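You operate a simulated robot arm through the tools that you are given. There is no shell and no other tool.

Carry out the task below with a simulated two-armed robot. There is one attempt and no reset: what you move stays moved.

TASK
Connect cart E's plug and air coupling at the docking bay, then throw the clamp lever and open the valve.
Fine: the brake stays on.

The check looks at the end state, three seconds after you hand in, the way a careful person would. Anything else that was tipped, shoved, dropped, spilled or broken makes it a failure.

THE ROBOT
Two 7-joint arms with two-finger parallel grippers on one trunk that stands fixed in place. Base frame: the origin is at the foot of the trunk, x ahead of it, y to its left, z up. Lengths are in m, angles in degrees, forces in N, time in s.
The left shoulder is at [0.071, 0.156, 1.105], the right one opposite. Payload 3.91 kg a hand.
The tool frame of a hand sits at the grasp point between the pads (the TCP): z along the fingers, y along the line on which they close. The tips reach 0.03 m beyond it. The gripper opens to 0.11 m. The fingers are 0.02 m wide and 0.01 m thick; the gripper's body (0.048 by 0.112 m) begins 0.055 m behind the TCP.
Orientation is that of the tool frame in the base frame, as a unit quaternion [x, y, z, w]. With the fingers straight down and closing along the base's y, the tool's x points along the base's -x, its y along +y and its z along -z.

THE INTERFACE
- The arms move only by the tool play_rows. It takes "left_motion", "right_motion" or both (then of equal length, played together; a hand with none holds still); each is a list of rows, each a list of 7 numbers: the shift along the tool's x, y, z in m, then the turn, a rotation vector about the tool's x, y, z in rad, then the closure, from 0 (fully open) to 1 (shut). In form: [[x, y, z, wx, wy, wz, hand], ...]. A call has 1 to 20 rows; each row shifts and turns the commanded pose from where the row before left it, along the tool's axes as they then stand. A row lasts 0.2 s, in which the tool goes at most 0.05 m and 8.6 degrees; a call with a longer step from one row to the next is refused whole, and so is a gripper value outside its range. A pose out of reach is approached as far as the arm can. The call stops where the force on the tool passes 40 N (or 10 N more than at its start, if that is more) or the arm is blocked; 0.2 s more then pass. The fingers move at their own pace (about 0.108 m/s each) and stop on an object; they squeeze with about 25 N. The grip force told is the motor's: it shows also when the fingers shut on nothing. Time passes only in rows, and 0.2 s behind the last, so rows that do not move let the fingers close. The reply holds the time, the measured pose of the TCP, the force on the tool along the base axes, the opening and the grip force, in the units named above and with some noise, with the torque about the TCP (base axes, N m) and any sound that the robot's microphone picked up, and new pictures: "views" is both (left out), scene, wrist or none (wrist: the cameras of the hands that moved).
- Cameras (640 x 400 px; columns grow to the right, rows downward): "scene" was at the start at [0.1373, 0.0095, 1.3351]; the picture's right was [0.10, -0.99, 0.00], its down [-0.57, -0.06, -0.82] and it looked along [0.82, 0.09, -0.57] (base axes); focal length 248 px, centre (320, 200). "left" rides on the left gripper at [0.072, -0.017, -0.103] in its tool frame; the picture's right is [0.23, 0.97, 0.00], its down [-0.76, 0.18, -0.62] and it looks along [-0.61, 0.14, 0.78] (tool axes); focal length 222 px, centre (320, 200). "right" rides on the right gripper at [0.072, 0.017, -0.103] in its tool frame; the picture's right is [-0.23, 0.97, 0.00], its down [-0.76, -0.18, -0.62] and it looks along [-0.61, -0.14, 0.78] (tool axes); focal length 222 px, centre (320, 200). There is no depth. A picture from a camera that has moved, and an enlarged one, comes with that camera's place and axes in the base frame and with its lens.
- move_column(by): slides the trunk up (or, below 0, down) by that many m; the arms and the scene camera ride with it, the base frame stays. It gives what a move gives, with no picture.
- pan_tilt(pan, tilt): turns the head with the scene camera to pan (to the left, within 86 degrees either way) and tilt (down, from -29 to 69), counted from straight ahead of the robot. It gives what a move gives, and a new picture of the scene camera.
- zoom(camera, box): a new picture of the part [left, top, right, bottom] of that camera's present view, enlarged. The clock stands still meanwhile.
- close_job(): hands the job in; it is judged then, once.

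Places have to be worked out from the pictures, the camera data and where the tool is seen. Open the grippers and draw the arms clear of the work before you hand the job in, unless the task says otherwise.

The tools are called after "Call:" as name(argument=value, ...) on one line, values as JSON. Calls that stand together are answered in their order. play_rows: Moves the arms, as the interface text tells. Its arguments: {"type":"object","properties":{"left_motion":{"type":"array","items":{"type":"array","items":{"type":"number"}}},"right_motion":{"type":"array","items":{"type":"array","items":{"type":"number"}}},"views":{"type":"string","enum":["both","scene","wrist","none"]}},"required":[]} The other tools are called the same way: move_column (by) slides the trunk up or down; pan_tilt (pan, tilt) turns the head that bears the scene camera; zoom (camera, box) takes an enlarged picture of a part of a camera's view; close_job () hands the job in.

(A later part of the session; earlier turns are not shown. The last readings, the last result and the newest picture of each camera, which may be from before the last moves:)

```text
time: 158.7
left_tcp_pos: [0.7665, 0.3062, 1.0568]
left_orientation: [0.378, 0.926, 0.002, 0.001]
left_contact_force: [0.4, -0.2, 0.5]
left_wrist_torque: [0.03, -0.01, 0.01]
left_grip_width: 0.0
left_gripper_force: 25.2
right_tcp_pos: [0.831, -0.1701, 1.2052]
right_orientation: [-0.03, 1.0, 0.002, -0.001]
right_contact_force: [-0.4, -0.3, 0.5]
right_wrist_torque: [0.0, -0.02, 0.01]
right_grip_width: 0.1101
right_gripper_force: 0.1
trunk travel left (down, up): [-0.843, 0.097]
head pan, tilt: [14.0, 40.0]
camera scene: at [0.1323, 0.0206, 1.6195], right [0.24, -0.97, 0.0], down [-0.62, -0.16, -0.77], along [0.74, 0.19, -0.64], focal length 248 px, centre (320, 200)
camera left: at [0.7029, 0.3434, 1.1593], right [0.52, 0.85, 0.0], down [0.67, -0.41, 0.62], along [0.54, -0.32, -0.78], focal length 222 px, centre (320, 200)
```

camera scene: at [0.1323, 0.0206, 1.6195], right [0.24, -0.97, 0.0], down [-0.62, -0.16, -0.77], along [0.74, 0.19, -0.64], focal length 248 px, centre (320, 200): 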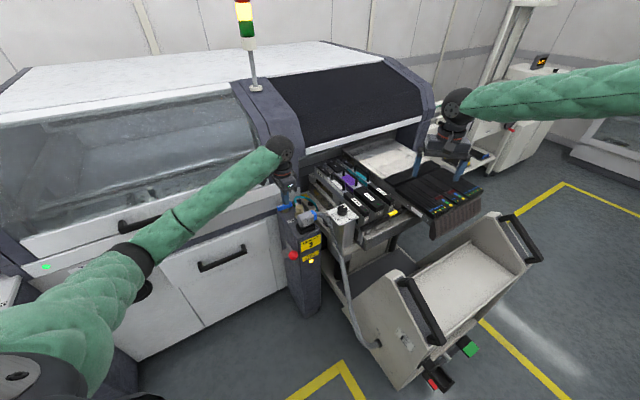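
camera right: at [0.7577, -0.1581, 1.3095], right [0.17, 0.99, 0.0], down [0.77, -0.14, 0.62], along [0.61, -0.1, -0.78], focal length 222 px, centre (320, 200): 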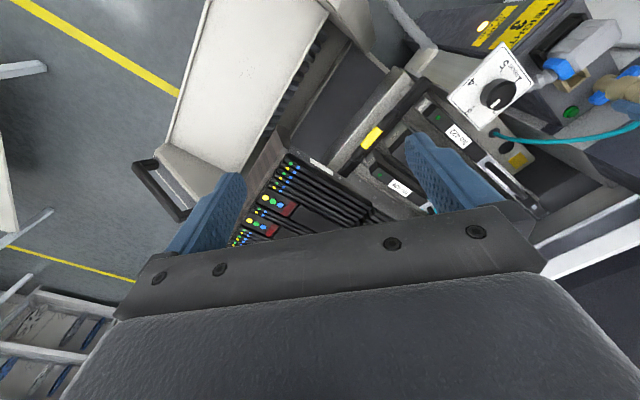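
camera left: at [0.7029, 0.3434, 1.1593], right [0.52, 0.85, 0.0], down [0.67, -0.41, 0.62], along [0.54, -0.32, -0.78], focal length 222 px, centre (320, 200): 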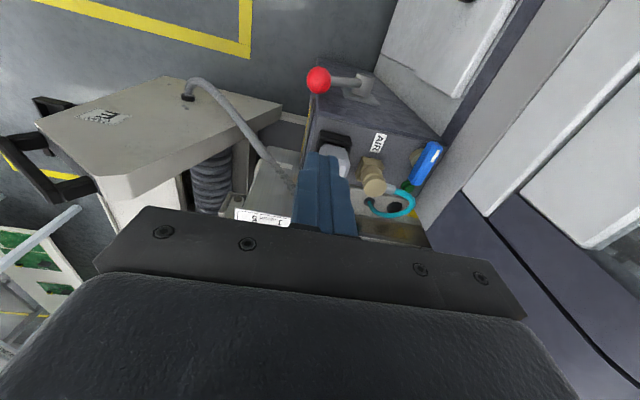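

The knob is confirmed at (0.770, 0.301, 0.72). Before lowering the trunk for reach, I pull the right hand back and up so it won't come down on the feeders.

Call:
play_rows(right_motion=[[0.0304, -0.027, -0.0188, 0, 0, 0, 0], [0.0304, -0.027, -0.0188, 0, 0, 0, 0], [0.0304, -0.027, -0.0188, 0, 0, 0, 0], [0.0304, -0.027, -0.0188, 0, 0, 0, 0], [0.0304, -0.027, -0.0188, 0, 0, 0, 0], [0.0304, -0.027, -0.0188, 0, 0, 0, 0], [0.0304, -0.027, -0.0188, 0, 0, 0, 0], [0.0304, -0.027, -0.0188, 0, 0, 0, 0]], views="none")

Call:
move_column(by=-0.25)

Call:
zoom(camera="left", box=[160, 0, 480, 240])

Call:
pan_tilt(pan=20, tilt=35)

```text
time: 160.4
left_tcp_pos: [0.7636, 0.3054, 1.0583]
left_orientation: [0.379, 0.925, 0.002, 0.002]
left_contact_force: [-0.5, 0.3, 0.6]
left_wrist_torque: [0.0, -0.01, 0.01]
left_grip_width: 0.0
left_gripper_force: 25.0
right_tcp_pos: [0.598, -0.4015, 1.3552]
right_orientation: [-0.03, 1.0, 0.003, 0.0]
right_contact_force: [-1.1, -0.2, 0.4]
right_wrist_torque: [0.04, -0.06, 0.01]
right_grip_width: 0.11
right_gripper_force: 0.1
trunk travel left (down, up): [-0.843, 0.097]
head pan, tilt: [14.0, 40.0]
```

```text
time: 163.0
left_tcp_pos: [0.7662, 0.3059, 0.8071]
left_orientation: [0.38, 0.925, 0.002, 0.002]
left_contact_force: [-0.2, -1.0, 0.8]
left_wrist_torque: [0.0, -0.04, 0.0]
left_grip_width: 0.0
left_gripper_force: 25.2
right_tcp_pos: [0.6009, -0.4009, 1.1044]
right_orientation: [-0.029, 1.0, 0.003, 0.001]
right_contact_force: [0.2, -0.3, -0.5]
right_wrist_torque: [0.03, 0.01, 0.01]
right_grip_width: 0.1099
right_gripper_force: 0.0
trunk travel left (down, up): [-0.593, 0.347]
head pan, tilt: [14.0, 40.0]
```

```text
1.67 times, centred on (320, 120) of left
camera zoom: at [0.7026, 0.3436, 0.9099], right [0.52, 0.85, 0.0], down [0.66, -0.41, 0.63], along [0.54, -0.32, -0.78], focal length 370 px, centre (320, 333)
```

zoom: 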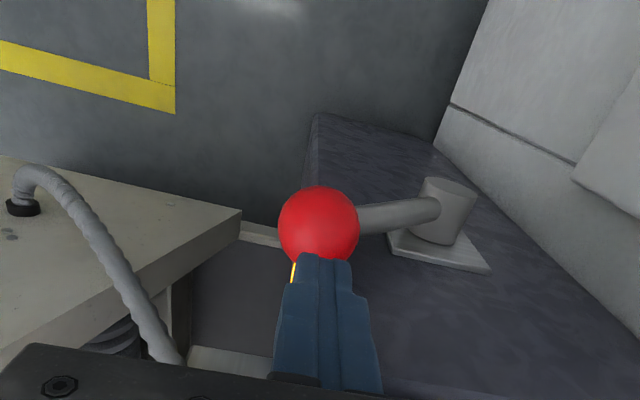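

```text
time: 163.7
left_tcp_pos: [0.7671, 0.3074, 0.806]
left_orientation: [0.38, 0.925, 0.003, 0.001]
left_contact_force: [-0.2, 0.1, 0.0]
left_wrist_torque: [-0.02, -0.01, 0.03]
left_grip_width: 0.0
left_gripper_force: 25.0
right_tcp_pos: [0.6001, -0.4007, 1.1048]
right_orientation: [-0.029, 1.0, 0.002, -0.001]
right_contact_force: [0.7, -0.7, 0.5]
right_wrist_torque: [0.01, 0.0, 0.02]
right_grip_width: 0.1098
right_gripper_force: 0.1
trunk travel left (down, up): [-0.593, 0.347]
head pan, tilt: [20.0, 35.0]
camera scene: at [0.1322, 0.03, 1.3771], right [0.34, -0.94, 0.0], down [-0.54, -0.2, -0.82], along [0.77, 0.28, -0.57], focal length 248 px, centre (320, 200)
```

scene: 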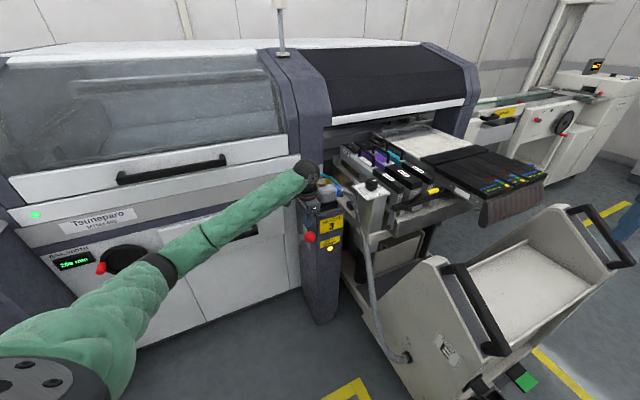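

The lever is very clear now: knob radius about 21 mm, and the arm swings in the plane along the post's side. I centre the fingertips on the knob's top and start pushing down along its arc.

Call:
play_rows(left_motion=[[-0.004, 0, 0.02, 0, 0, 0, 1], [0, 0, 0.01, 0, 0, 0, 1], [0, -0.004, 0.006, 0, 0, 0, 1], [0, -0.005, 0.007, 0, 0, 0, 1], [0, -0.004, 0.007, 0, 0, 0, 1]], views="wrist")

Call:
zoom(camera="left", box=[200, 60, 480, 240])

```text
time: 164.9
left_tcp_pos: [0.7583, 0.2926, 0.7595]
left_orientation: [0.38, 0.925, 0.003, 0.003]
left_contact_force: [-17.9, -6.2, 23.5]
left_wrist_torque: [-0.11, 0.38, 0.02]
left_grip_width: 0.0002
left_gripper_force: 24.8
right_tcp_pos: [0.5981, -0.4024, 1.1057]
right_orientation: [-0.029, 1.0, 0.003, 0.002]
right_contact_force: [0.2, -0.4, -0.6]
right_wrist_torque: [-0.03, 0.01, 0.01]
right_grip_width: 0.1102
right_gripper_force: 0.1
trunk travel left (down, up): [-0.593, 0.347]
head pan, tilt: [20.0, 35.0]
camera left: at [0.6945, 0.3304, 0.8626], right [0.52, 0.85, 0.01], down [0.66, -0.41, 0.63], along [0.54, -0.32, -0.78], focal length 222 px, centre (320, 200)
```

left: 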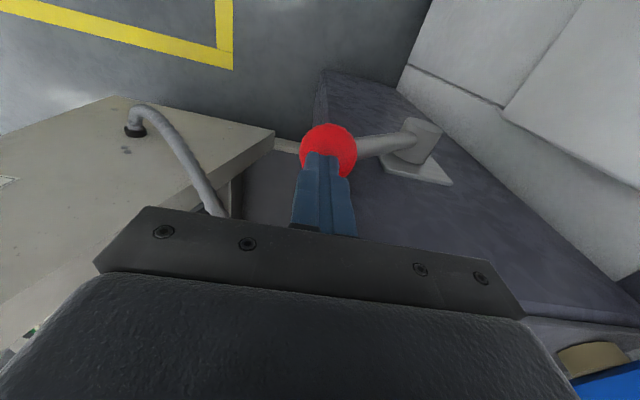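

```text
2.22 times, centred on (340, 150) of left
camera zoom: at [0.6945, 0.3304, 0.8626], right [0.52, 0.85, 0.01], down [0.66, -0.41, 0.63], along [0.54, -0.32, -0.78], focal length 494 px, centre (276, 311)
```

zoom: 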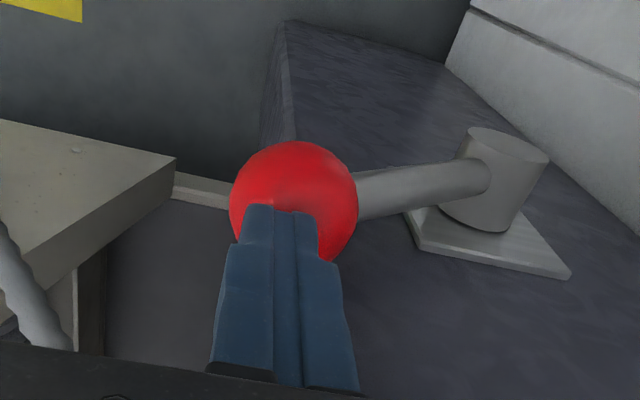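

The lever hasn't budged: my tip had moved ahead of the knob and was sliding off its front. I re-centre slightly behind the knob's top and push straight down.

Call:
play_rows(left_motion=[[0, 0, -0.02, 0, 0, 0, 1], [-0.002, 0.018, 0, 0, 0, 0, 1], [0, 0, 0.014, 0, 0, 0, 1], [0, 0, 0.004, 0, 0, 0, 1], [0, 0, 0.004, 0, 0, 0, 1], [0, 0, 0.004, 0, 0, 0, 1]], views="wrist")

Call:
zoom(camera="left", box=[200, 60, 480, 240])

```text
time: 166.3
left_tcp_pos: [0.7752, 0.3065, 0.7492]
left_orientation: [0.379, 0.925, 0.002, 0.001]
left_contact_force: [0.0, -0.1, -0.2]
left_wrist_torque: [-0.02, 0.01, -0.03]
left_grip_width: 0.0002
left_gripper_force: 25.0
right_tcp_pos: [0.6012, -0.401, 1.1048]
right_orientation: [-0.029, 1.0, 0.003, 0.0]
right_contact_force: [-0.8, -0.1, -0.2]
right_wrist_torque: [-0.01, 0.01, 0.0]
right_grip_width: 0.11
right_gripper_force: 0.1
trunk travel left (down, up): [-0.593, 0.347]
head pan, tilt: [20.0, 35.0]
camera left: at [0.7113, 0.3435, 0.852], right [0.52, 0.85, 0.0], down [0.67, -0.41, 0.62], along [0.53, -0.32, -0.78], focal length 222 px, centre (320, 200)
```

left: 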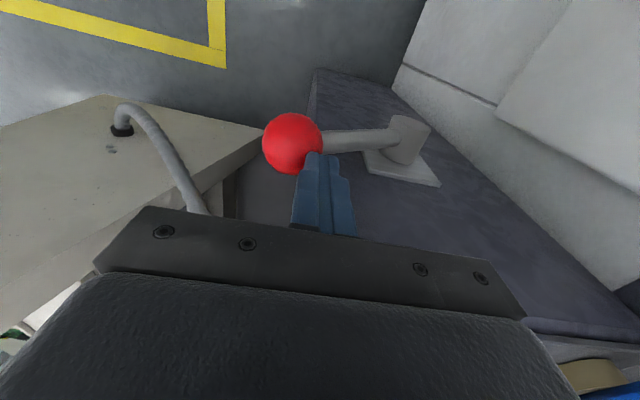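

```text
2.22 times, centred on (340, 150) of left
camera zoom: at [0.7113, 0.3435, 0.852], right [0.52, 0.85, 0.0], down [0.67, -0.41, 0.62], along [0.53, -0.32, -0.78], focal length 494 px, centre (276, 311)
```

zoom: 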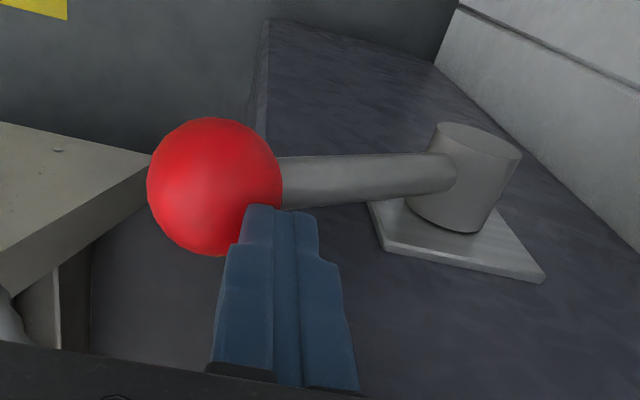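

The knob has moved: it's now at about (0.7595, 0.2915, 0.7035), so pushing down does work. My fingertips are just behind the knob over the rod, a slip-free place to push. I continue down along the arc.

Call:
play_rows(left_motion=[[0, 0, 0.016, 0, 0, 0, 1], [0, -0.005, 0.01, 0, 0, 0, 1], [0, -0.005, 0.01, 0, 0, 0, 1], [0, -0.003, 0.01, 0, 0, 0, 1], [0, -0.002, 0.01, 0, 0, 0, 1], [0, -0.001, 0.01, 0, 0, 0, 1], [0, 0, 0.01, 0, 0, 0, 1]], views="both")

Call:
zoom(camera="left", box=[200, 60, 480, 240])

```text
time: 166.7
left_tcp_pos: [0.7774, 0.3058, 0.7467]
left_orientation: [0.378, 0.926, 0.003, 0.009]
left_contact_force: [-14.7, -2.2, 23.3]
left_wrist_torque: [-0.44, -1.34, -0.35]
left_grip_width: 0.0001
left_gripper_force: 25.0
right_tcp_pos: [0.5992, -0.4004, 1.105]
right_orientation: [-0.029, 1.0, 0.003, 0.001]
right_contact_force: [-0.1, 0.1, -0.9]
right_wrist_torque: [0.02, 0.06, -0.02]
right_grip_width: 0.1099
right_gripper_force: 0.1
trunk travel left (down, up): [-0.593, 0.347]
head pan, tilt: [20.0, 35.0]
stopped in row 2 (left hand): the force on the tool passed its limit at 49 N (the readings are from after the stop); the commanded pose is now the measured one
camera scene: at [0.1309, 0.03, 1.3775], right [0.34, -0.94, 0.0], down [-0.54, -0.2, -0.82], along [0.77, 0.28, -0.57], focal length 248 px, centre (320, 200)
camera left: at [0.7118, 0.3436, 0.8485], right [0.52, 0.85, 0.01], down [0.66, -0.41, 0.64], along [0.55, -0.33, -0.77], focal length 222 px, centre (320, 200)
```

scene: 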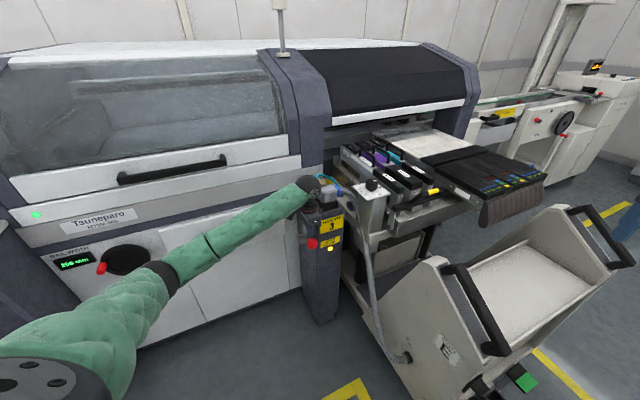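
left: 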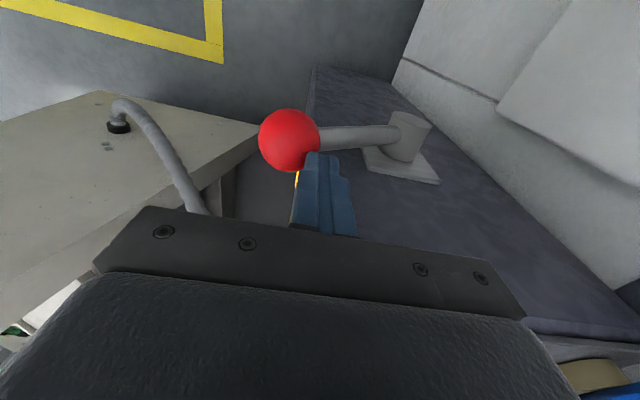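

```text
2.22 times, centred on (340, 150) of left
camera zoom: at [0.7118, 0.3436, 0.8485], right [0.52, 0.85, 0.01], down [0.66, -0.41, 0.64], along [0.55, -0.33, -0.77], focal length 494 px, centre (276, 311)
```

zoom: 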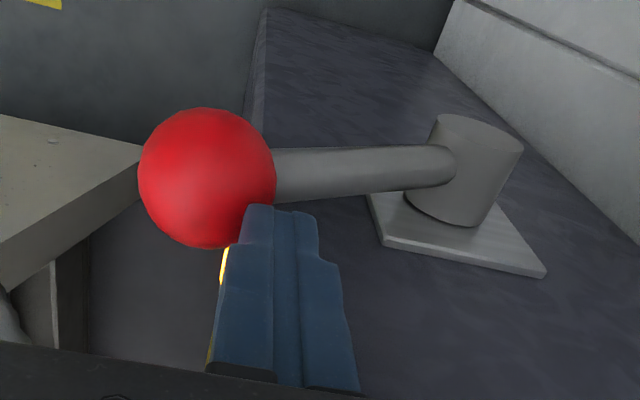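

The 49 N stop came with a torque pointing toward the plug area: the box on the hand's wrist (tool -x side) ran into the post or plug. I back off straight up and check the plug.

Call:
play_rows(left_motion=[[0, 0, -0.02, 0, 0, 0, 1], [0, 0, -0.04, 0, 0, 0, 1], [0, 0, -0.04, 0, 0, 0, 1]], views="wrist")

Call:
zoom(camera="scene", box=[295, 160, 375, 260])

Call:
zoom(camera="left", box=[240, 20, 480, 220])

```text
time: 167.5
left_tcp_pos: [0.7754, 0.3055, 0.8424]
left_orientation: [0.379, 0.925, 0.003, 0.006]
left_contact_force: [0.5, -0.5, 0.4]
left_wrist_torque: [0.01, 0.01, 0.0]
left_grip_width: 0.0003
left_gripper_force: 25.0
right_tcp_pos: [0.6006, -0.4015, 1.1045]
right_orientation: [-0.028, 1.0, 0.002, 0.0]
right_contact_force: [-0.3, -0.9, -0.7]
right_wrist_torque: [-0.04, -0.01, 0.01]
right_grip_width: 0.1103
right_gripper_force: 0.1
trunk travel left (down, up): [-0.593, 0.347]
head pan, tilt: [20.0, 35.0]
camera left: at [0.711, 0.344, 0.9457], right [0.52, 0.85, 0.01], down [0.66, -0.41, 0.63], along [0.54, -0.32, -0.77], focal length 222 px, centre (320, 200)
```

left: 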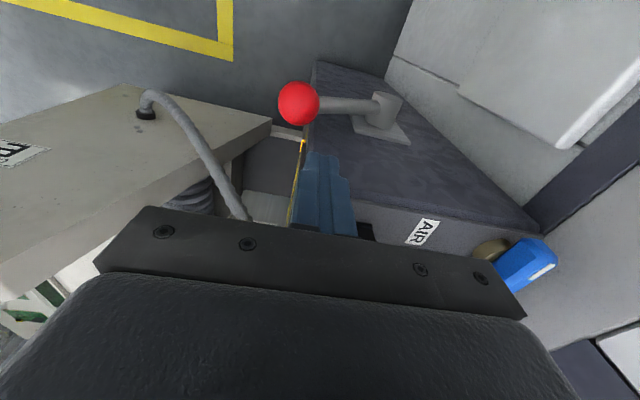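

```text
4.00 times, centred on (335, 210) of scene
camera zoom: at [0.1321, 0.0298, 1.377], right [0.34, -0.94, 0.0], down [-0.54, -0.2, -0.82], along [0.77, 0.28, -0.57], focal length 992 px, centre (260, 160)
```

zoom: 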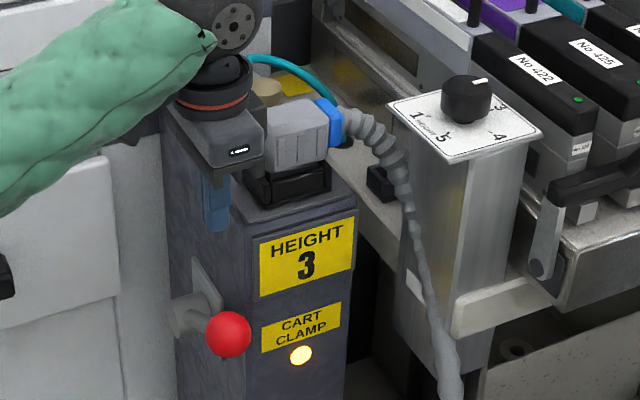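

```text
2.00 times, centred on (360, 120) of left
camera zoom: at [0.711, 0.344, 0.9457], right [0.52, 0.85, 0.01], down [0.66, -0.41, 0.63], along [0.54, -0.32, -0.77], focal length 444 px, centre (240, 360)
```

zoom: 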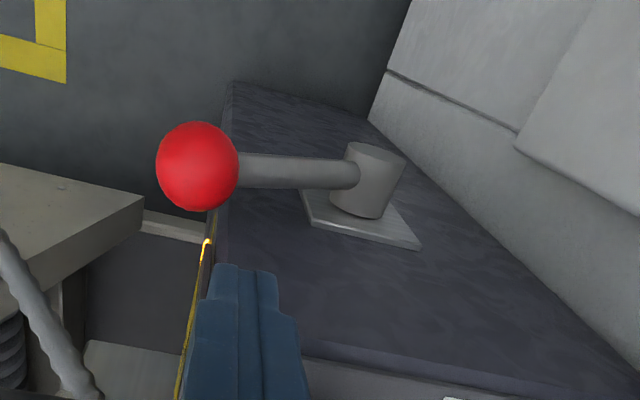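

The plug looks undisturbed and the lever has already moved to about 29°. I lean the hand 30° away from the post so the wrist box clears the plug, then come down on the lever just behind the knob.

Call:
play_rows(left_motion=[[0, 0, 0, 0, -0.131, 0, 1], [0, 0, 0, 0, -0.131, 0, 1], [0, 0, 0, 0, -0.131, 0, 1], [0, 0, 0, 0, -0.131, 0, 1], [0.0128, -0.0043, -0.0073, 0, 0, 0, 1], [0.0173, 0, 0.03, 0, 0, 0, 1], [0.0173, 0, 0.03, 0, 0, 0, 1], [0.0075, 0, 0.013, 0, 0, 0, 1]], views="both")

Call:
zoom(camera="scene", box=[285, 160, 365, 260])

Call:
zoom(camera="left", box=[200, 60, 480, 240])

```text
time: 169.3
left_tcp_pos: [0.7637, 0.3132, 0.7585]
left_orientation: [0.367, 0.892, -0.096, 0.247]
left_contact_force: [-0.2, -0.5, -0.7]
left_wrist_torque: [0.04, -0.03, -0.01]
left_grip_width: 0.0
left_gripper_force: 24.7
right_tcp_pos: [0.6, -0.4011, 1.1036]
right_orientation: [-0.028, 1.0, 0.003, 0.0]
right_contact_force: [-0.1, -0.7, -0.9]
right_wrist_torque: [0.0, 0.0, -0.04]
right_grip_width: 0.1099
right_gripper_force: 0.0
trunk travel left (down, up): [-0.593, 0.347]
head pan, tilt: [20.0, 35.0]
camera scene: at [0.1322, 0.0301, 1.3771], right [0.34, -0.94, 0.0], down [-0.54, -0.2, -0.82], along [0.77, 0.28, -0.57], focal length 248 px, centre (320, 200)
camera left: at [0.6691, 0.3802, 0.81], right [0.54, 0.83, -0.11], down [0.36, -0.12, 0.93], along [0.76, -0.54, -0.36], focal length 222 px, centre (320, 200)
```

scene: 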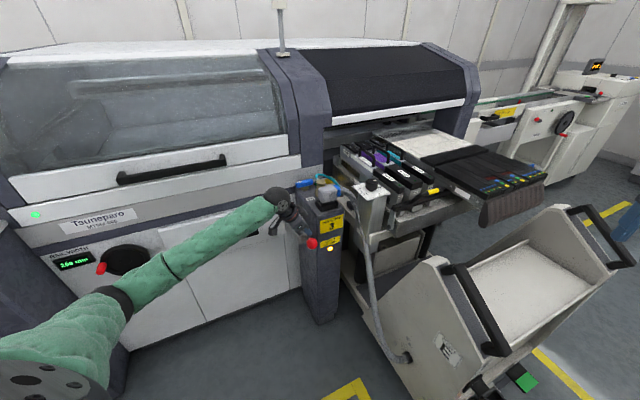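
left: 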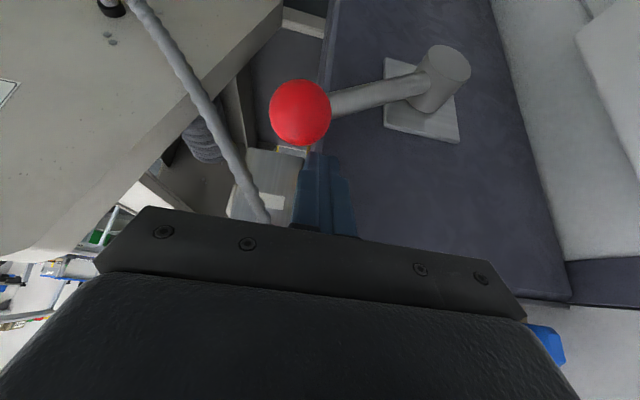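

```text
4.00 times, centred on (325, 210) of scene
camera zoom: at [0.1322, 0.0301, 1.3771], right [0.34, -0.94, 0.0], down [-0.54, -0.2, -0.82], along [0.77, 0.28, -0.57], focal length 992 px, centre (300, 160)
```

zoom: 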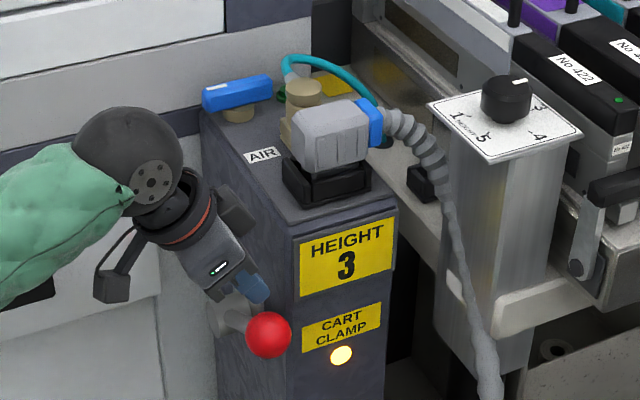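

```text
2.22 times, centred on (340, 150) of left
camera zoom: at [0.6691, 0.3802, 0.81], right [0.54, 0.83, -0.11], down [0.36, -0.12, 0.93], along [0.76, -0.54, -0.36], focal length 494 px, centre (276, 311)
```

zoom: 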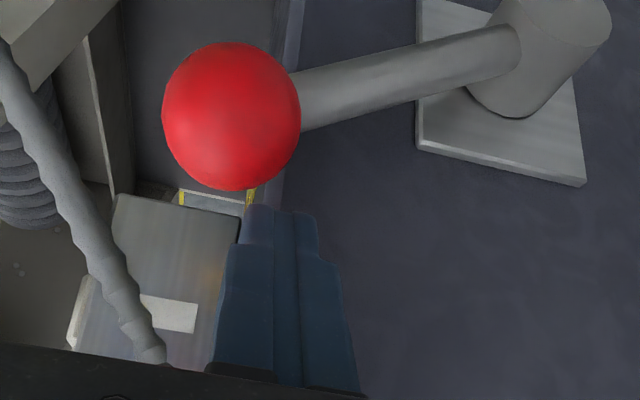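

Excellent view: plug and coupling look fine, and the hand is clear of the post. I push the lever down along its arc from here.

Call:
play_rows(left_motion=[[0.0092, 0, 0.0155, 0, 0, 0, 1], [0.0042, -0.0037, 0.0071, 0, 0, 0, 1], [0.0042, -0.0037, 0.0071, 0, 0, 0, 1], [0.0049, -0.0026, 0.0083, 0, 0, 0, 1], [0.0049, -0.0026, 0.0083, 0, 0, 0, 1]], views="wrist")

Call:
zoom(camera="scene", box=[285, 160, 365, 260])

```text
time: 170.5
left_tcp_pos: [0.7545, 0.3045, 0.7042]
left_orientation: [0.367, 0.892, -0.096, 0.247]
left_contact_force: [-0.3, 0.3, 0.7]
left_wrist_torque: [-0.01, 0.0, 0.03]
left_grip_width: 0.0001
left_gripper_force: 24.6
right_tcp_pos: [0.5999, -0.4011, 1.1048]
right_orientation: [-0.029, 1.0, 0.002, 0.0]
right_contact_force: [0.3, -0.1, 0.2]
right_wrist_torque: [0.03, 0.01, -0.02]
right_grip_width: 0.1098
right_gripper_force: 0.0
trunk travel left (down, up): [-0.593, 0.347]
head pan, tilt: [20.0, 35.0]
camera left: at [0.661, 0.3712, 0.7562], right [0.54, 0.83, -0.11], down [0.36, -0.12, 0.93], along [0.76, -0.54, -0.36], focal length 222 px, centre (320, 200)
```

left: 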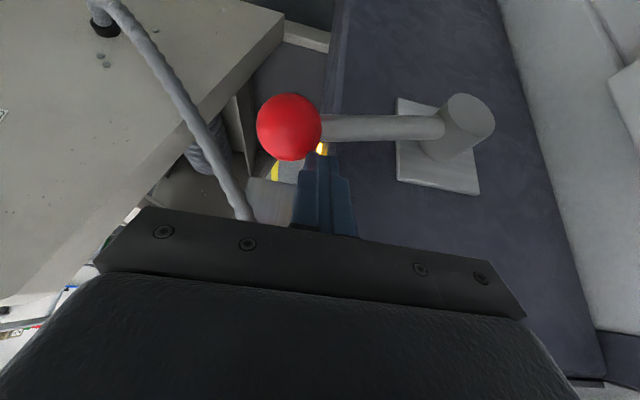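

```text
4.00 times, centred on (325, 210) of scene
camera zoom: at [0.1321, 0.0301, 1.3771], right [0.34, -0.94, 0.0], down [-0.54, -0.2, -0.82], along [0.77, 0.28, -0.57], focal length 992 px, centre (300, 160)
```

zoom: 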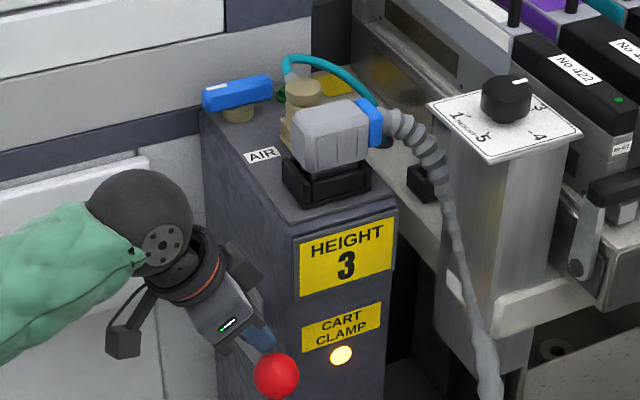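

The lever moves with almost no force; the knob is now about level. I keep going down along the arc.

Call:
play_rows(left_motion=[[0.0051, -0.0008, 0.0086, 0, 0, 0, 1], [0.0051, -0.0008, 0.0086, 0, 0, 0, 1], [0.0051, 0.0008, 0.0086, 0, 0, 0, 1], [0.0051, 0.0008, 0.0086, 0, 0, 0, 1], [0.0049, 0.0026, 0.0083, 0, 0, 0, 1], [0.0049, 0.0026, 0.0083, 0, 0, 0, 1]], views="wrist")

Call:
zoom(camera="scene", box=[285, 160, 365, 280])

```text
time: 171.9
left_tcp_pos: [0.7576, 0.3094, 0.6461]
left_orientation: [0.366, 0.892, -0.096, 0.247]
left_contact_force: [0.1, 0.2, -0.3]
left_wrist_torque: [0.01, -0.01, -0.02]
left_grip_width: 0.0
left_gripper_force: 24.9
right_tcp_pos: [0.6002, -0.4007, 1.105]
right_orientation: [-0.028, 1.0, 0.002, 0.0]
right_contact_force: [0.0, 0.5, 0.4]
right_wrist_torque: [-0.02, 0.01, 0.0]
right_grip_width: 0.1101
right_gripper_force: 0.0
trunk travel left (down, up): [-0.593, 0.347]
head pan, tilt: [20.0, 35.0]
camera left: at [0.6649, 0.3762, 0.6969], right [0.54, 0.83, -0.11], down [0.36, -0.12, 0.93], along [0.76, -0.54, -0.36], focal length 222 px, centre (320, 200)
```

left: 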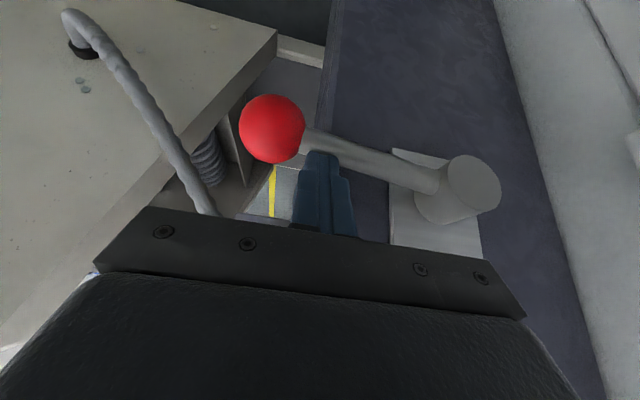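

```text
3.33 times, centred on (325, 220) of scene
camera zoom: at [0.1321, 0.0302, 1.3771], right [0.34, -0.94, 0.0], down [-0.54, -0.2, -0.82], along [0.77, 0.28, -0.57], focal length 827 px, centre (303, 133)
```

zoom: 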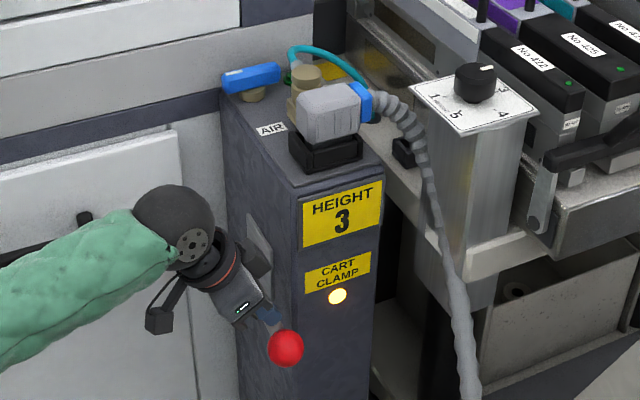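

Still free-moving and the lamp is still amber. I continue down toward the end of travel.

Call:
play_rows(left_motion=[[0.0047, 0.0035, 0.0078, 0, 0, 0, 1], [0.0047, 0.004, 0.0078, 0, 0, 0, 1], [0.0042, 0.005, 0.0071, 0, 0, 0, 1], [0.0042, 0.0058, 0.0071, 0, 0, 0, 1]], views="wrist")

Call:
zoom(camera="scene", box=[285, 160, 365, 280])

```text
time: 172.9
left_tcp_pos: [0.7716, 0.3218, 0.6095]
left_orientation: [0.366, 0.892, -0.096, 0.247]
left_contact_force: [-0.3, 0.0, 0.1]
left_wrist_torque: [-0.01, 0.0, -0.01]
left_grip_width: 0.0
left_gripper_force: 24.5
right_tcp_pos: [0.6005, -0.4004, 1.1046]
right_orientation: [-0.029, 1.0, 0.002, 0.0]
right_contact_force: [0.3, 0.2, -0.5]
right_wrist_torque: [0.02, 0.01, 0.01]
right_grip_width: 0.1101
right_gripper_force: 0.1
trunk travel left (down, up): [-0.593, 0.347]
head pan, tilt: [20.0, 35.0]
camera left: at [0.6783, 0.3892, 0.6621], right [0.54, 0.83, -0.11], down [0.36, -0.12, 0.93], along [0.76, -0.54, -0.36], focal length 222 px, centre (320, 200)
```

left: 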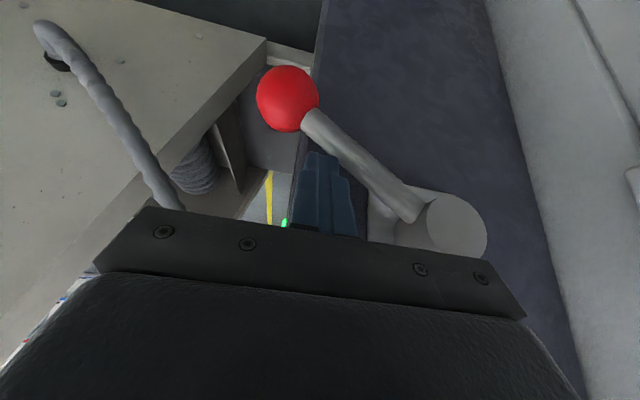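

```text
3.33 times, centred on (325, 220) of scene
camera zoom: at [0.1322, 0.0301, 1.3771], right [0.34, -0.94, 0.0], down [-0.54, -0.2, -0.82], along [0.77, 0.28, -0.57], focal length 827 px, centre (303, 133)
```

zoom: 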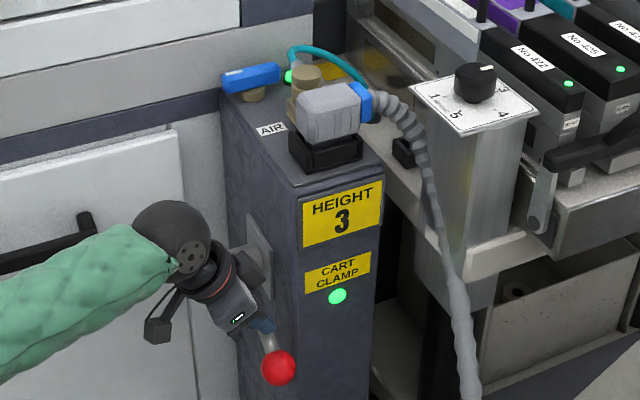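

The CART CLAMP lamp turned green and the feeder LEDs lit up, so power is connected and the clamp is thrown. I withdraw the hand up and away from the lever.

Call:
play_rows(left_motion=[[-0.01, -0.02, -0.017, 0, 0, 0, 1], [-0.023, -0.01, -0.039, 0, 0, 0, 1], [-0.023, 0, -0.039, 0, 0, 0, 1], [-0.023, 0, -0.039, 0, 0, 0, 1], [-0.023, 0, -0.039, 0, 0, 0, 1], [-0.023, 0, -0.039, 0, 0, 0, 1], [0, 0, 0, 0, 0.131, 0, 1], [0, 0, 0, 0, 0.131, 0, 1], [0, 0, 0, 0, 0.131, 0, 1], [0, 0, 0, 0, 0.115, 0, 1]], views="both")

Call:
zoom(camera="scene", box=[285, 160, 365, 280])

Call:
zoom(camera="left", box=[240, 0, 560, 240])

```text
time: 175.1
left_tcp_pos: [0.7475, 0.299, 0.857]
left_orientation: [0.378, 0.926, 0.0, 0.013]
left_contact_force: [0.2, 0.6, 1.2]
left_wrist_torque: [0.03, -0.05, -0.03]
left_grip_width: 0.0
left_gripper_force: 24.9
right_tcp_pos: [0.6007, -0.4015, 1.1038]
right_orientation: [-0.03, 1.0, 0.003, 0.0]
right_contact_force: [1.1, 0.4, -0.2]
right_wrist_torque: [-0.02, 0.04, -0.01]
right_grip_width: 0.1101
right_gripper_force: 0.0
trunk travel left (down, up): [-0.593, 0.347]
head pan, tilt: [20.0, 35.0]
camera scene: at [0.1324, 0.0298, 1.377], right [0.34, -0.94, 0.0], down [-0.54, -0.2, -0.82], along [0.77, 0.28, -0.57], focal length 248 px, centre (320, 200)
camera left: at [0.683, 0.3378, 0.9576], right [0.52, 0.85, 0.0], down [0.65, -0.4, 0.64], along [0.55, -0.33, -0.77], focal length 222 px, centre (320, 200)
```

scene: 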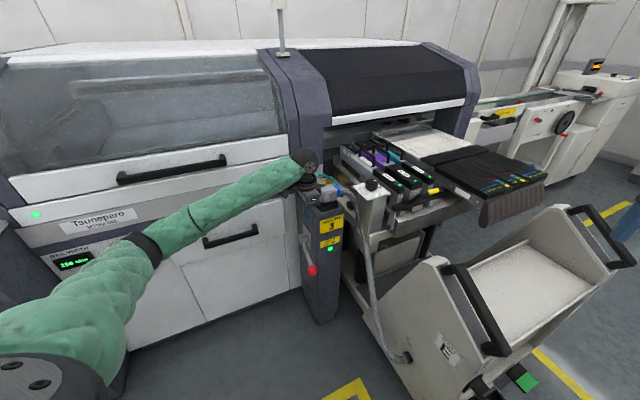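
left: 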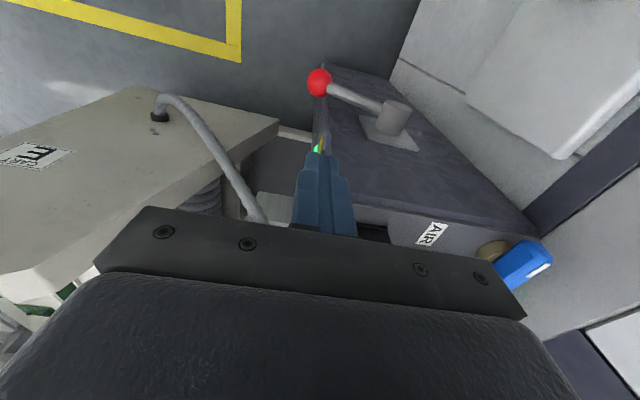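

```text
3.33 times, centred on (325, 220) of scene
camera zoom: at [0.1324, 0.0298, 1.377], right [0.34, -0.94, 0.0], down [-0.54, -0.2, -0.82], along [0.77, 0.28, -0.57], focal length 827 px, centre (303, 133)
```

zoom: 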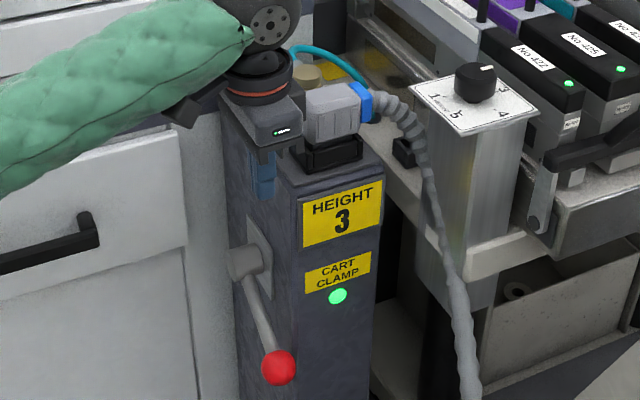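

```text
1.67 times, centred on (400, 120) of left
camera zoom: at [0.683, 0.3378, 0.9576], right [0.52, 0.85, 0.0], down [0.65, -0.4, 0.64], along [0.55, -0.33, -0.77], focal length 370 px, centre (187, 333)
```

zoom: 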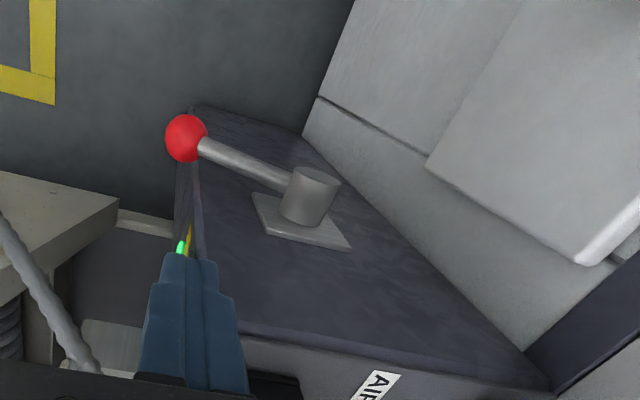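

The lever stays down (about -45°) and the lamp is green. Now the valve: its blue handle lies across the post, with a machine wall about 4 cm behind it. I zoom in to look for its end stops and markings.

Call:
zoom(camera="scene", box=[295, 170, 335, 200])

Call:
zoom(camera="left", box=[470, 210, 590, 300])

```text
13.33 times, centred on (315, 185) of scene
camera zoom: at [0.1324, 0.0298, 1.377], right [0.34, -0.94, 0.0], down [-0.54, -0.2, -0.82], along [0.77, 0.28, -0.57], focal length 3308 px, centre (387, 400)
```

zoom: 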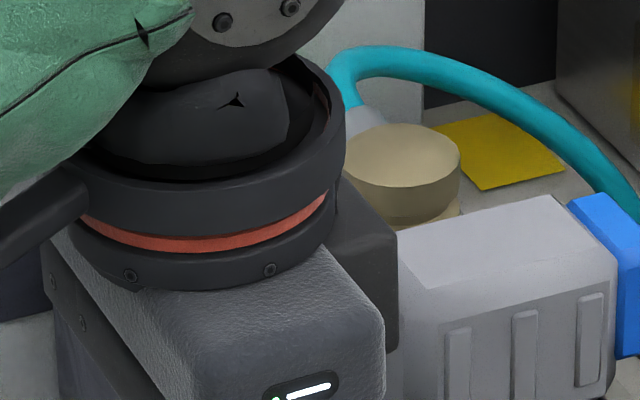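

```text
4.44 times, centred on (530, 255) of left
camera zoom: at [0.683, 0.3378, 0.9576], right [0.52, 0.85, 0.0], down [0.65, -0.4, 0.64], along [0.55, -0.33, -0.77], focal length 987 px, centre (-613, -44)
```

zoom: 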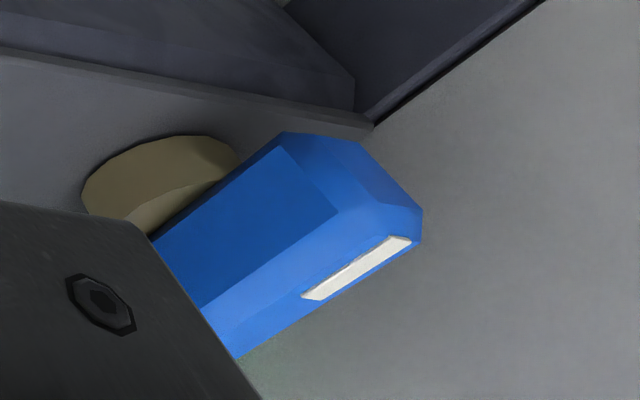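

Call:
play_rows(left_motion=[[0, 0, -0.045, 0, 0, 0, 1], [0, 0, -0.045, 0, 0, 0, 1], [0.02, -0.03, -0.03, 0, 0, 0, 1], [0.02, -0.03, -0.03, 0, 0, 0, 1], [0, 0, -0.03, 0, 0, 0, 1]], views="both")

Call:
zoom(camera="scene", box=[288, 165, 352, 213])

Call:
zoom(camera="left", box=[280, 100, 520, 260])

```text
time: 176.3
left_tcp_pos: [0.6741, 0.2855, 1.0341]
left_orientation: [0.379, 0.925, 0.0, 0.014]
left_contact_force: [0.3, 0.5, -0.6]
left_wrist_torque: [0.0, 0.04, 0.02]
left_grip_width: 0.0002
left_gripper_force: 25.1
right_tcp_pos: [0.6013, -0.4009, 1.1039]
right_orientation: [-0.029, 1.0, 0.002, 0.0]
right_contact_force: [-0.2, 0.8, 0.2]
right_wrist_torque: [0.02, 0.0, 0.01]
right_grip_width: 0.11
right_gripper_force: 0.1
trunk travel left (down, up): [-0.593, 0.347]
head pan, tilt: [20.0, 35.0]
camera scene: at [0.1322, 0.0297, 1.377], right [0.34, -0.94, 0.0], down [-0.54, -0.2, -0.82], along [0.77, 0.28, -0.57], focal length 248 px, centre (320, 200)
camera left: at [0.6078, 0.3242, 1.1359], right [0.52, 0.85, 0.0], down [0.65, -0.4, 0.64], along [0.55, -0.33, -0.76], focal length 222 px, centre (320, 200)
```

scene: 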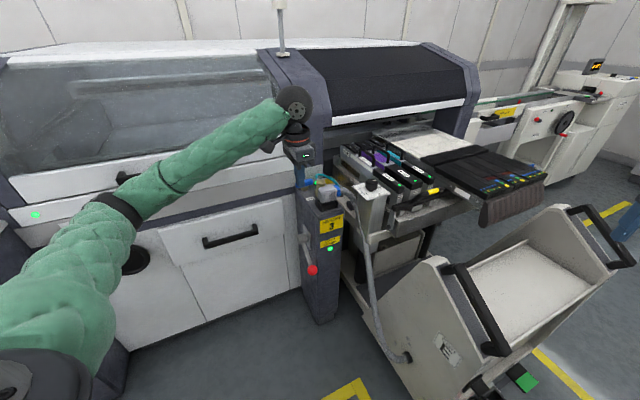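
left: 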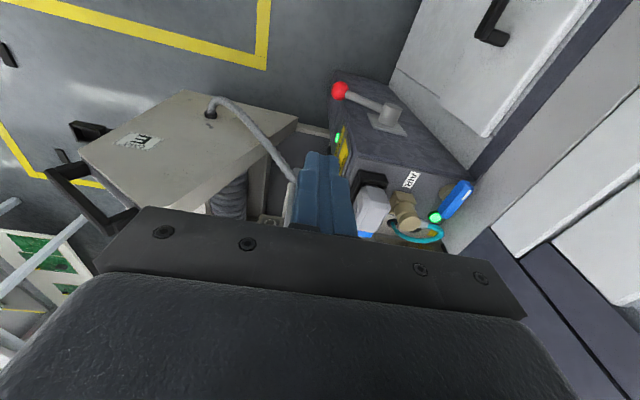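

```text
8.33 times, centred on (320, 189) of scene
camera zoom: at [0.1322, 0.0297, 1.377], right [0.34, -0.94, 0.0], down [-0.54, -0.2, -0.82], along [0.77, 0.28, -0.57], focal length 2068 px, centre (320, 292)
```

zoom: 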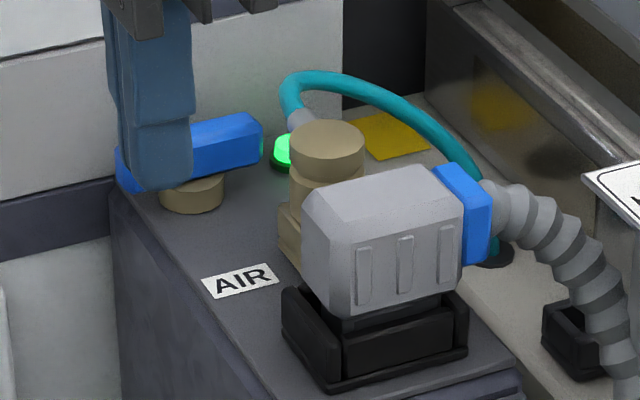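

```text
2.50 times, centred on (400, 180) of left
camera zoom: at [0.6078, 0.3242, 1.1359], right [0.52, 0.85, 0.0], down [0.65, -0.4, 0.64], along [0.55, -0.33, -0.76], focal length 555 px, centre (120, 250)
```

zoom: 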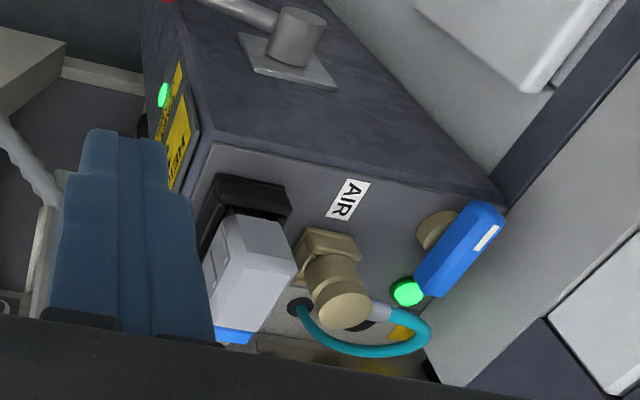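

Power indicator is lit, which confirms the plug. The valve handle centre is about (0.948, 0.397, 0.834), with its ends along the lateral axis. I lean the hand 30° forward so its body stays off the machine wall, and move above the handle's left end.

Call:
play_rows(left_motion=[[0, 0, 0, -0.131, 0, 0, 1], [0, 0, 0, -0.131, 0, 0, 1], [0, 0, 0, -0.131, 0, 0, 1], [0, 0, 0, -0.131, 0, 0, 1], [-0.0145, 0.0299, 0.0238, 0, 0, 0, 1], [-0.0145, 0.0299, 0.0238, 0, 0, 0, 1], [-0.0145, 0.0299, 0.0238, 0, 0, 0, 1], [-0.0145, 0.0299, 0.0238, 0, 0, 0, 1], [-0.0145, 0.0299, 0.0238, 0, 0, 0, 1], [-0.0145, 0.0299, 0.0238, 0, 0, 0, 1]], views="both")

Call:
zoom(camera="scene", box=[275, 130, 355, 210])

Call:
zoom(camera="left", box=[200, 40, 520, 240])

```text
time: 178.5
left_tcp_pos: [0.8986, 0.3878, 1.0053]
left_orientation: [0.362, 0.894, 0.239, 0.111]
left_contact_force: [-0.7, 0.6, 1.8]
left_wrist_torque: [0.0, 0.03, -0.01]
left_grip_width: 0.0
left_gripper_force: 25.0
right_tcp_pos: [0.6019, -0.4002, 1.1033]
right_orientation: [-0.029, 1.0, 0.002, 0.0]
right_contact_force: [-0.8, -0.6, -0.2]
right_wrist_torque: [0.0, -0.01, -0.03]
right_grip_width: 0.1102
right_gripper_force: 0.1
trunk travel left (down, up): [-0.593, 0.347]
head pan, tilt: [20.0, 35.0]
camera scene: at [0.1332, 0.0301, 1.377], right [0.34, -0.94, 0.0], down [-0.54, -0.2, -0.82], along [0.77, 0.28, -0.57], focal length 248 px, centre (320, 200)
camera left: at [0.797, 0.3907, 1.0832], right [0.42, 0.77, 0.49], down [0.42, -0.64, 0.65], along [0.81, -0.07, -0.58], focal length 222 px, centre (320, 200)
```

scene: 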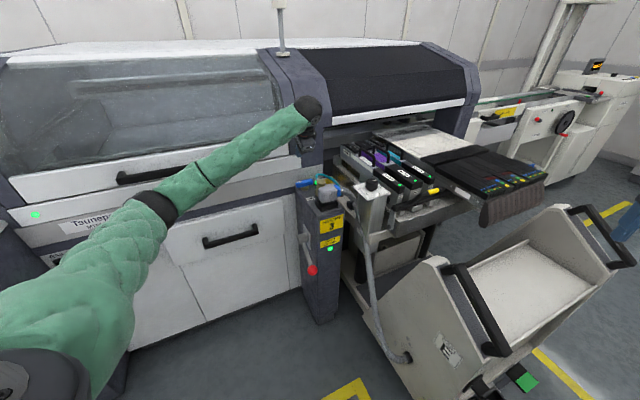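
left: 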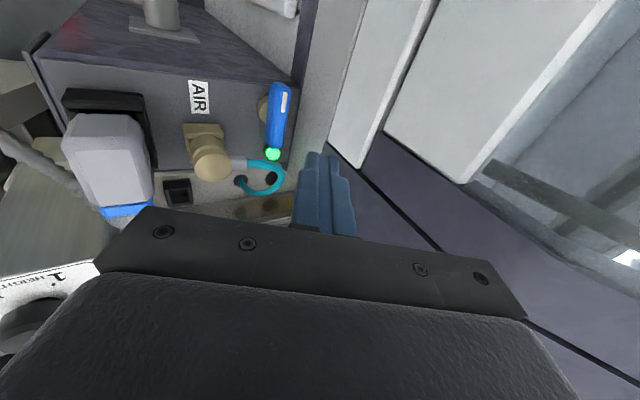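

```text
5.00 times, centred on (315, 170) of scene
camera zoom: at [0.1332, 0.0301, 1.377], right [0.34, -0.94, 0.0], down [-0.54, -0.2, -0.82], along [0.77, 0.28, -0.57], focal length 1241 px, centre (345, 350)
```

zoom: 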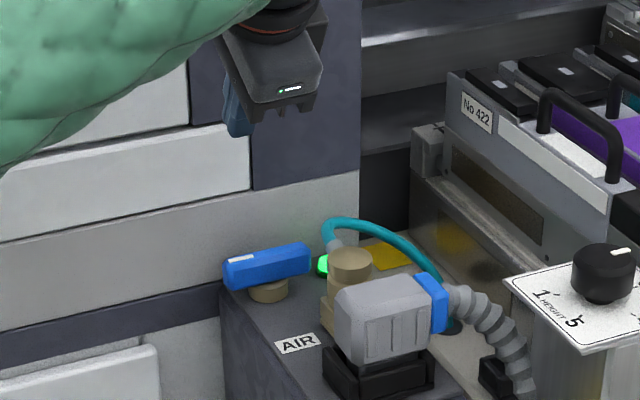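

```text
2.00 times, centred on (360, 140) of left
camera zoom: at [0.797, 0.3907, 1.0832], right [0.42, 0.77, 0.49], down [0.42, -0.64, 0.65], along [0.81, -0.07, -0.58], focal length 444 px, centre (240, 320)
```

zoom: 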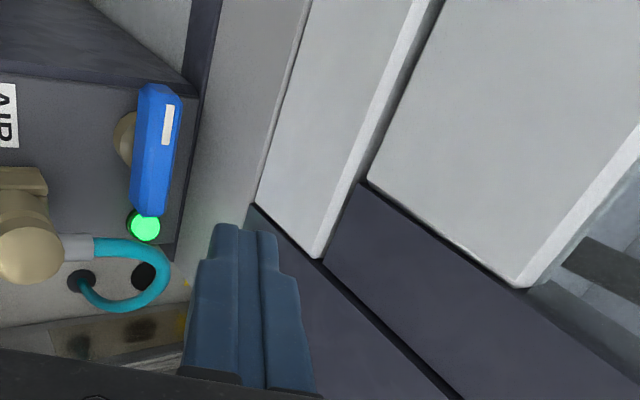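

The view shows the handle, the wall behind it and free space in front. I lower the fingertips to just in front of the handle's left end.

Call:
play_rows(left_motion=[[0.0015, -0.0198, 0.0317, 0, 0, 0, 1], [0.0015, -0.0198, 0.0317, 0, 0, 0, 1], [0.0015, -0.0198, 0.0317, 0, 0, 0, 1], [0.0012, -0.0165, 0.0264, 0, 0, 0, 1]], views="both")

Call:
zoom(camera="left", box=[200, 40, 520, 240])

Call:
zoom(camera="scene", box=[285, 160, 345, 205])

```text
time: 179.5
left_tcp_pos: [0.8921, 0.3872, 0.862]
left_orientation: [0.361, 0.894, 0.239, 0.111]
left_contact_force: [-0.1, 0.3, 0.0]
left_wrist_torque: [-0.02, -0.01, -0.01]
left_grip_width: 0.0
left_gripper_force: 25.1
right_tcp_pos: [0.6011, -0.402, 1.1042]
right_orientation: [-0.029, 1.0, 0.003, 0.0]
right_contact_force: [-0.1, -0.4, 0.4]
right_wrist_torque: [-0.01, 0.02, 0.0]
right_grip_width: 0.11
right_gripper_force: 0.1
trunk travel left (down, up): [-0.593, 0.347]
head pan, tilt: [20.0, 35.0]
camera scene: at [0.1325, 0.0303, 1.3771], right [0.34, -0.94, 0.0], down [-0.54, -0.2, -0.82], along [0.77, 0.28, -0.57], focal length 248 px, centre (320, 200)
camera left: at [0.7932, 0.3894, 0.9406], right [0.42, 0.77, 0.49], down [0.42, -0.64, 0.65], along [0.81, -0.07, -0.58], focal length 222 px, centre (320, 200)
```

scene: 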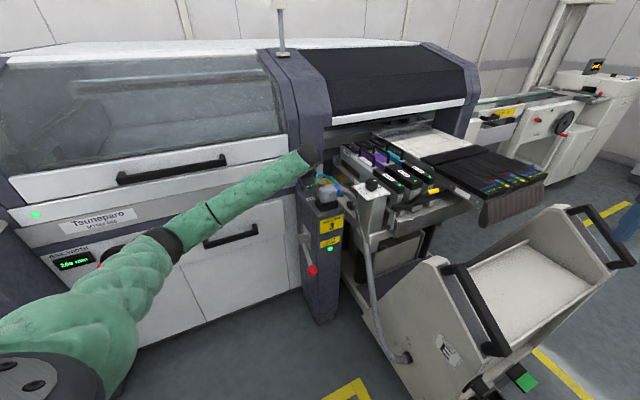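
left: 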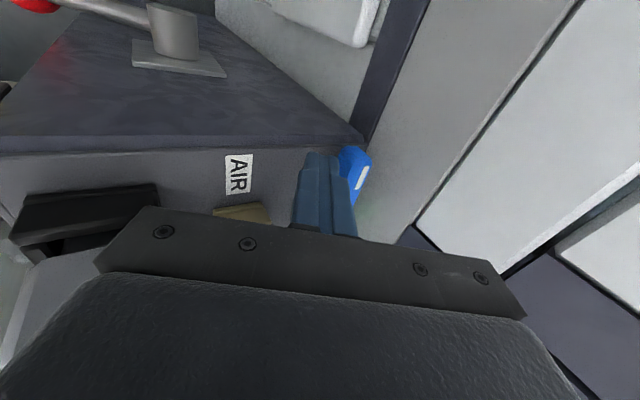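

```text
2.00 times, centred on (360, 140) of left
camera zoom: at [0.7932, 0.3894, 0.9406], right [0.42, 0.77, 0.49], down [0.42, -0.64, 0.65], along [0.81, -0.07, -0.58], focal length 444 px, centre (240, 320)
```

zoom: 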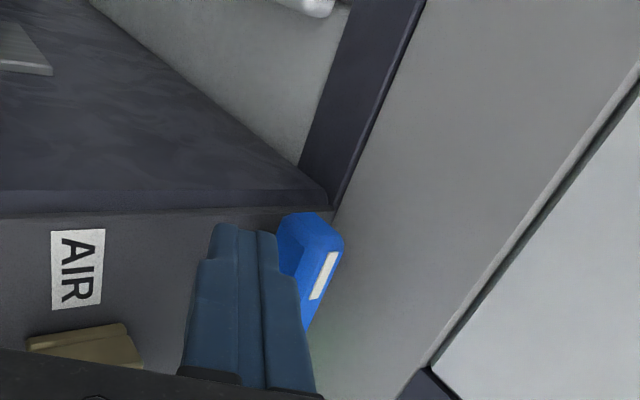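

```text
8.89 times, centred on (315, 182) of scene
camera zoom: at [0.1325, 0.0303, 1.3771], right [0.34, -0.94, 0.0], down [-0.54, -0.2, -0.82], along [0.77, 0.28, -0.57], focal length 2206 px, centre (364, 356)
```

zoom: 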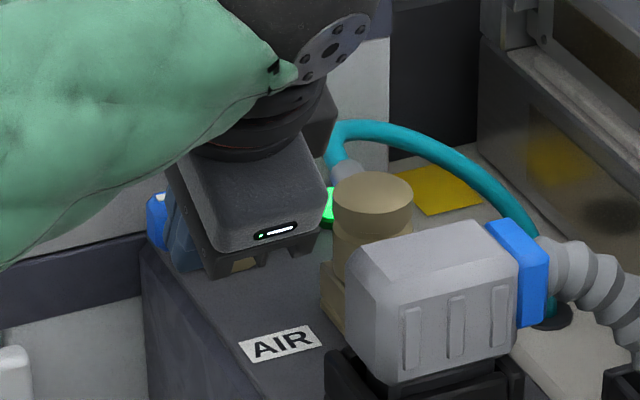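

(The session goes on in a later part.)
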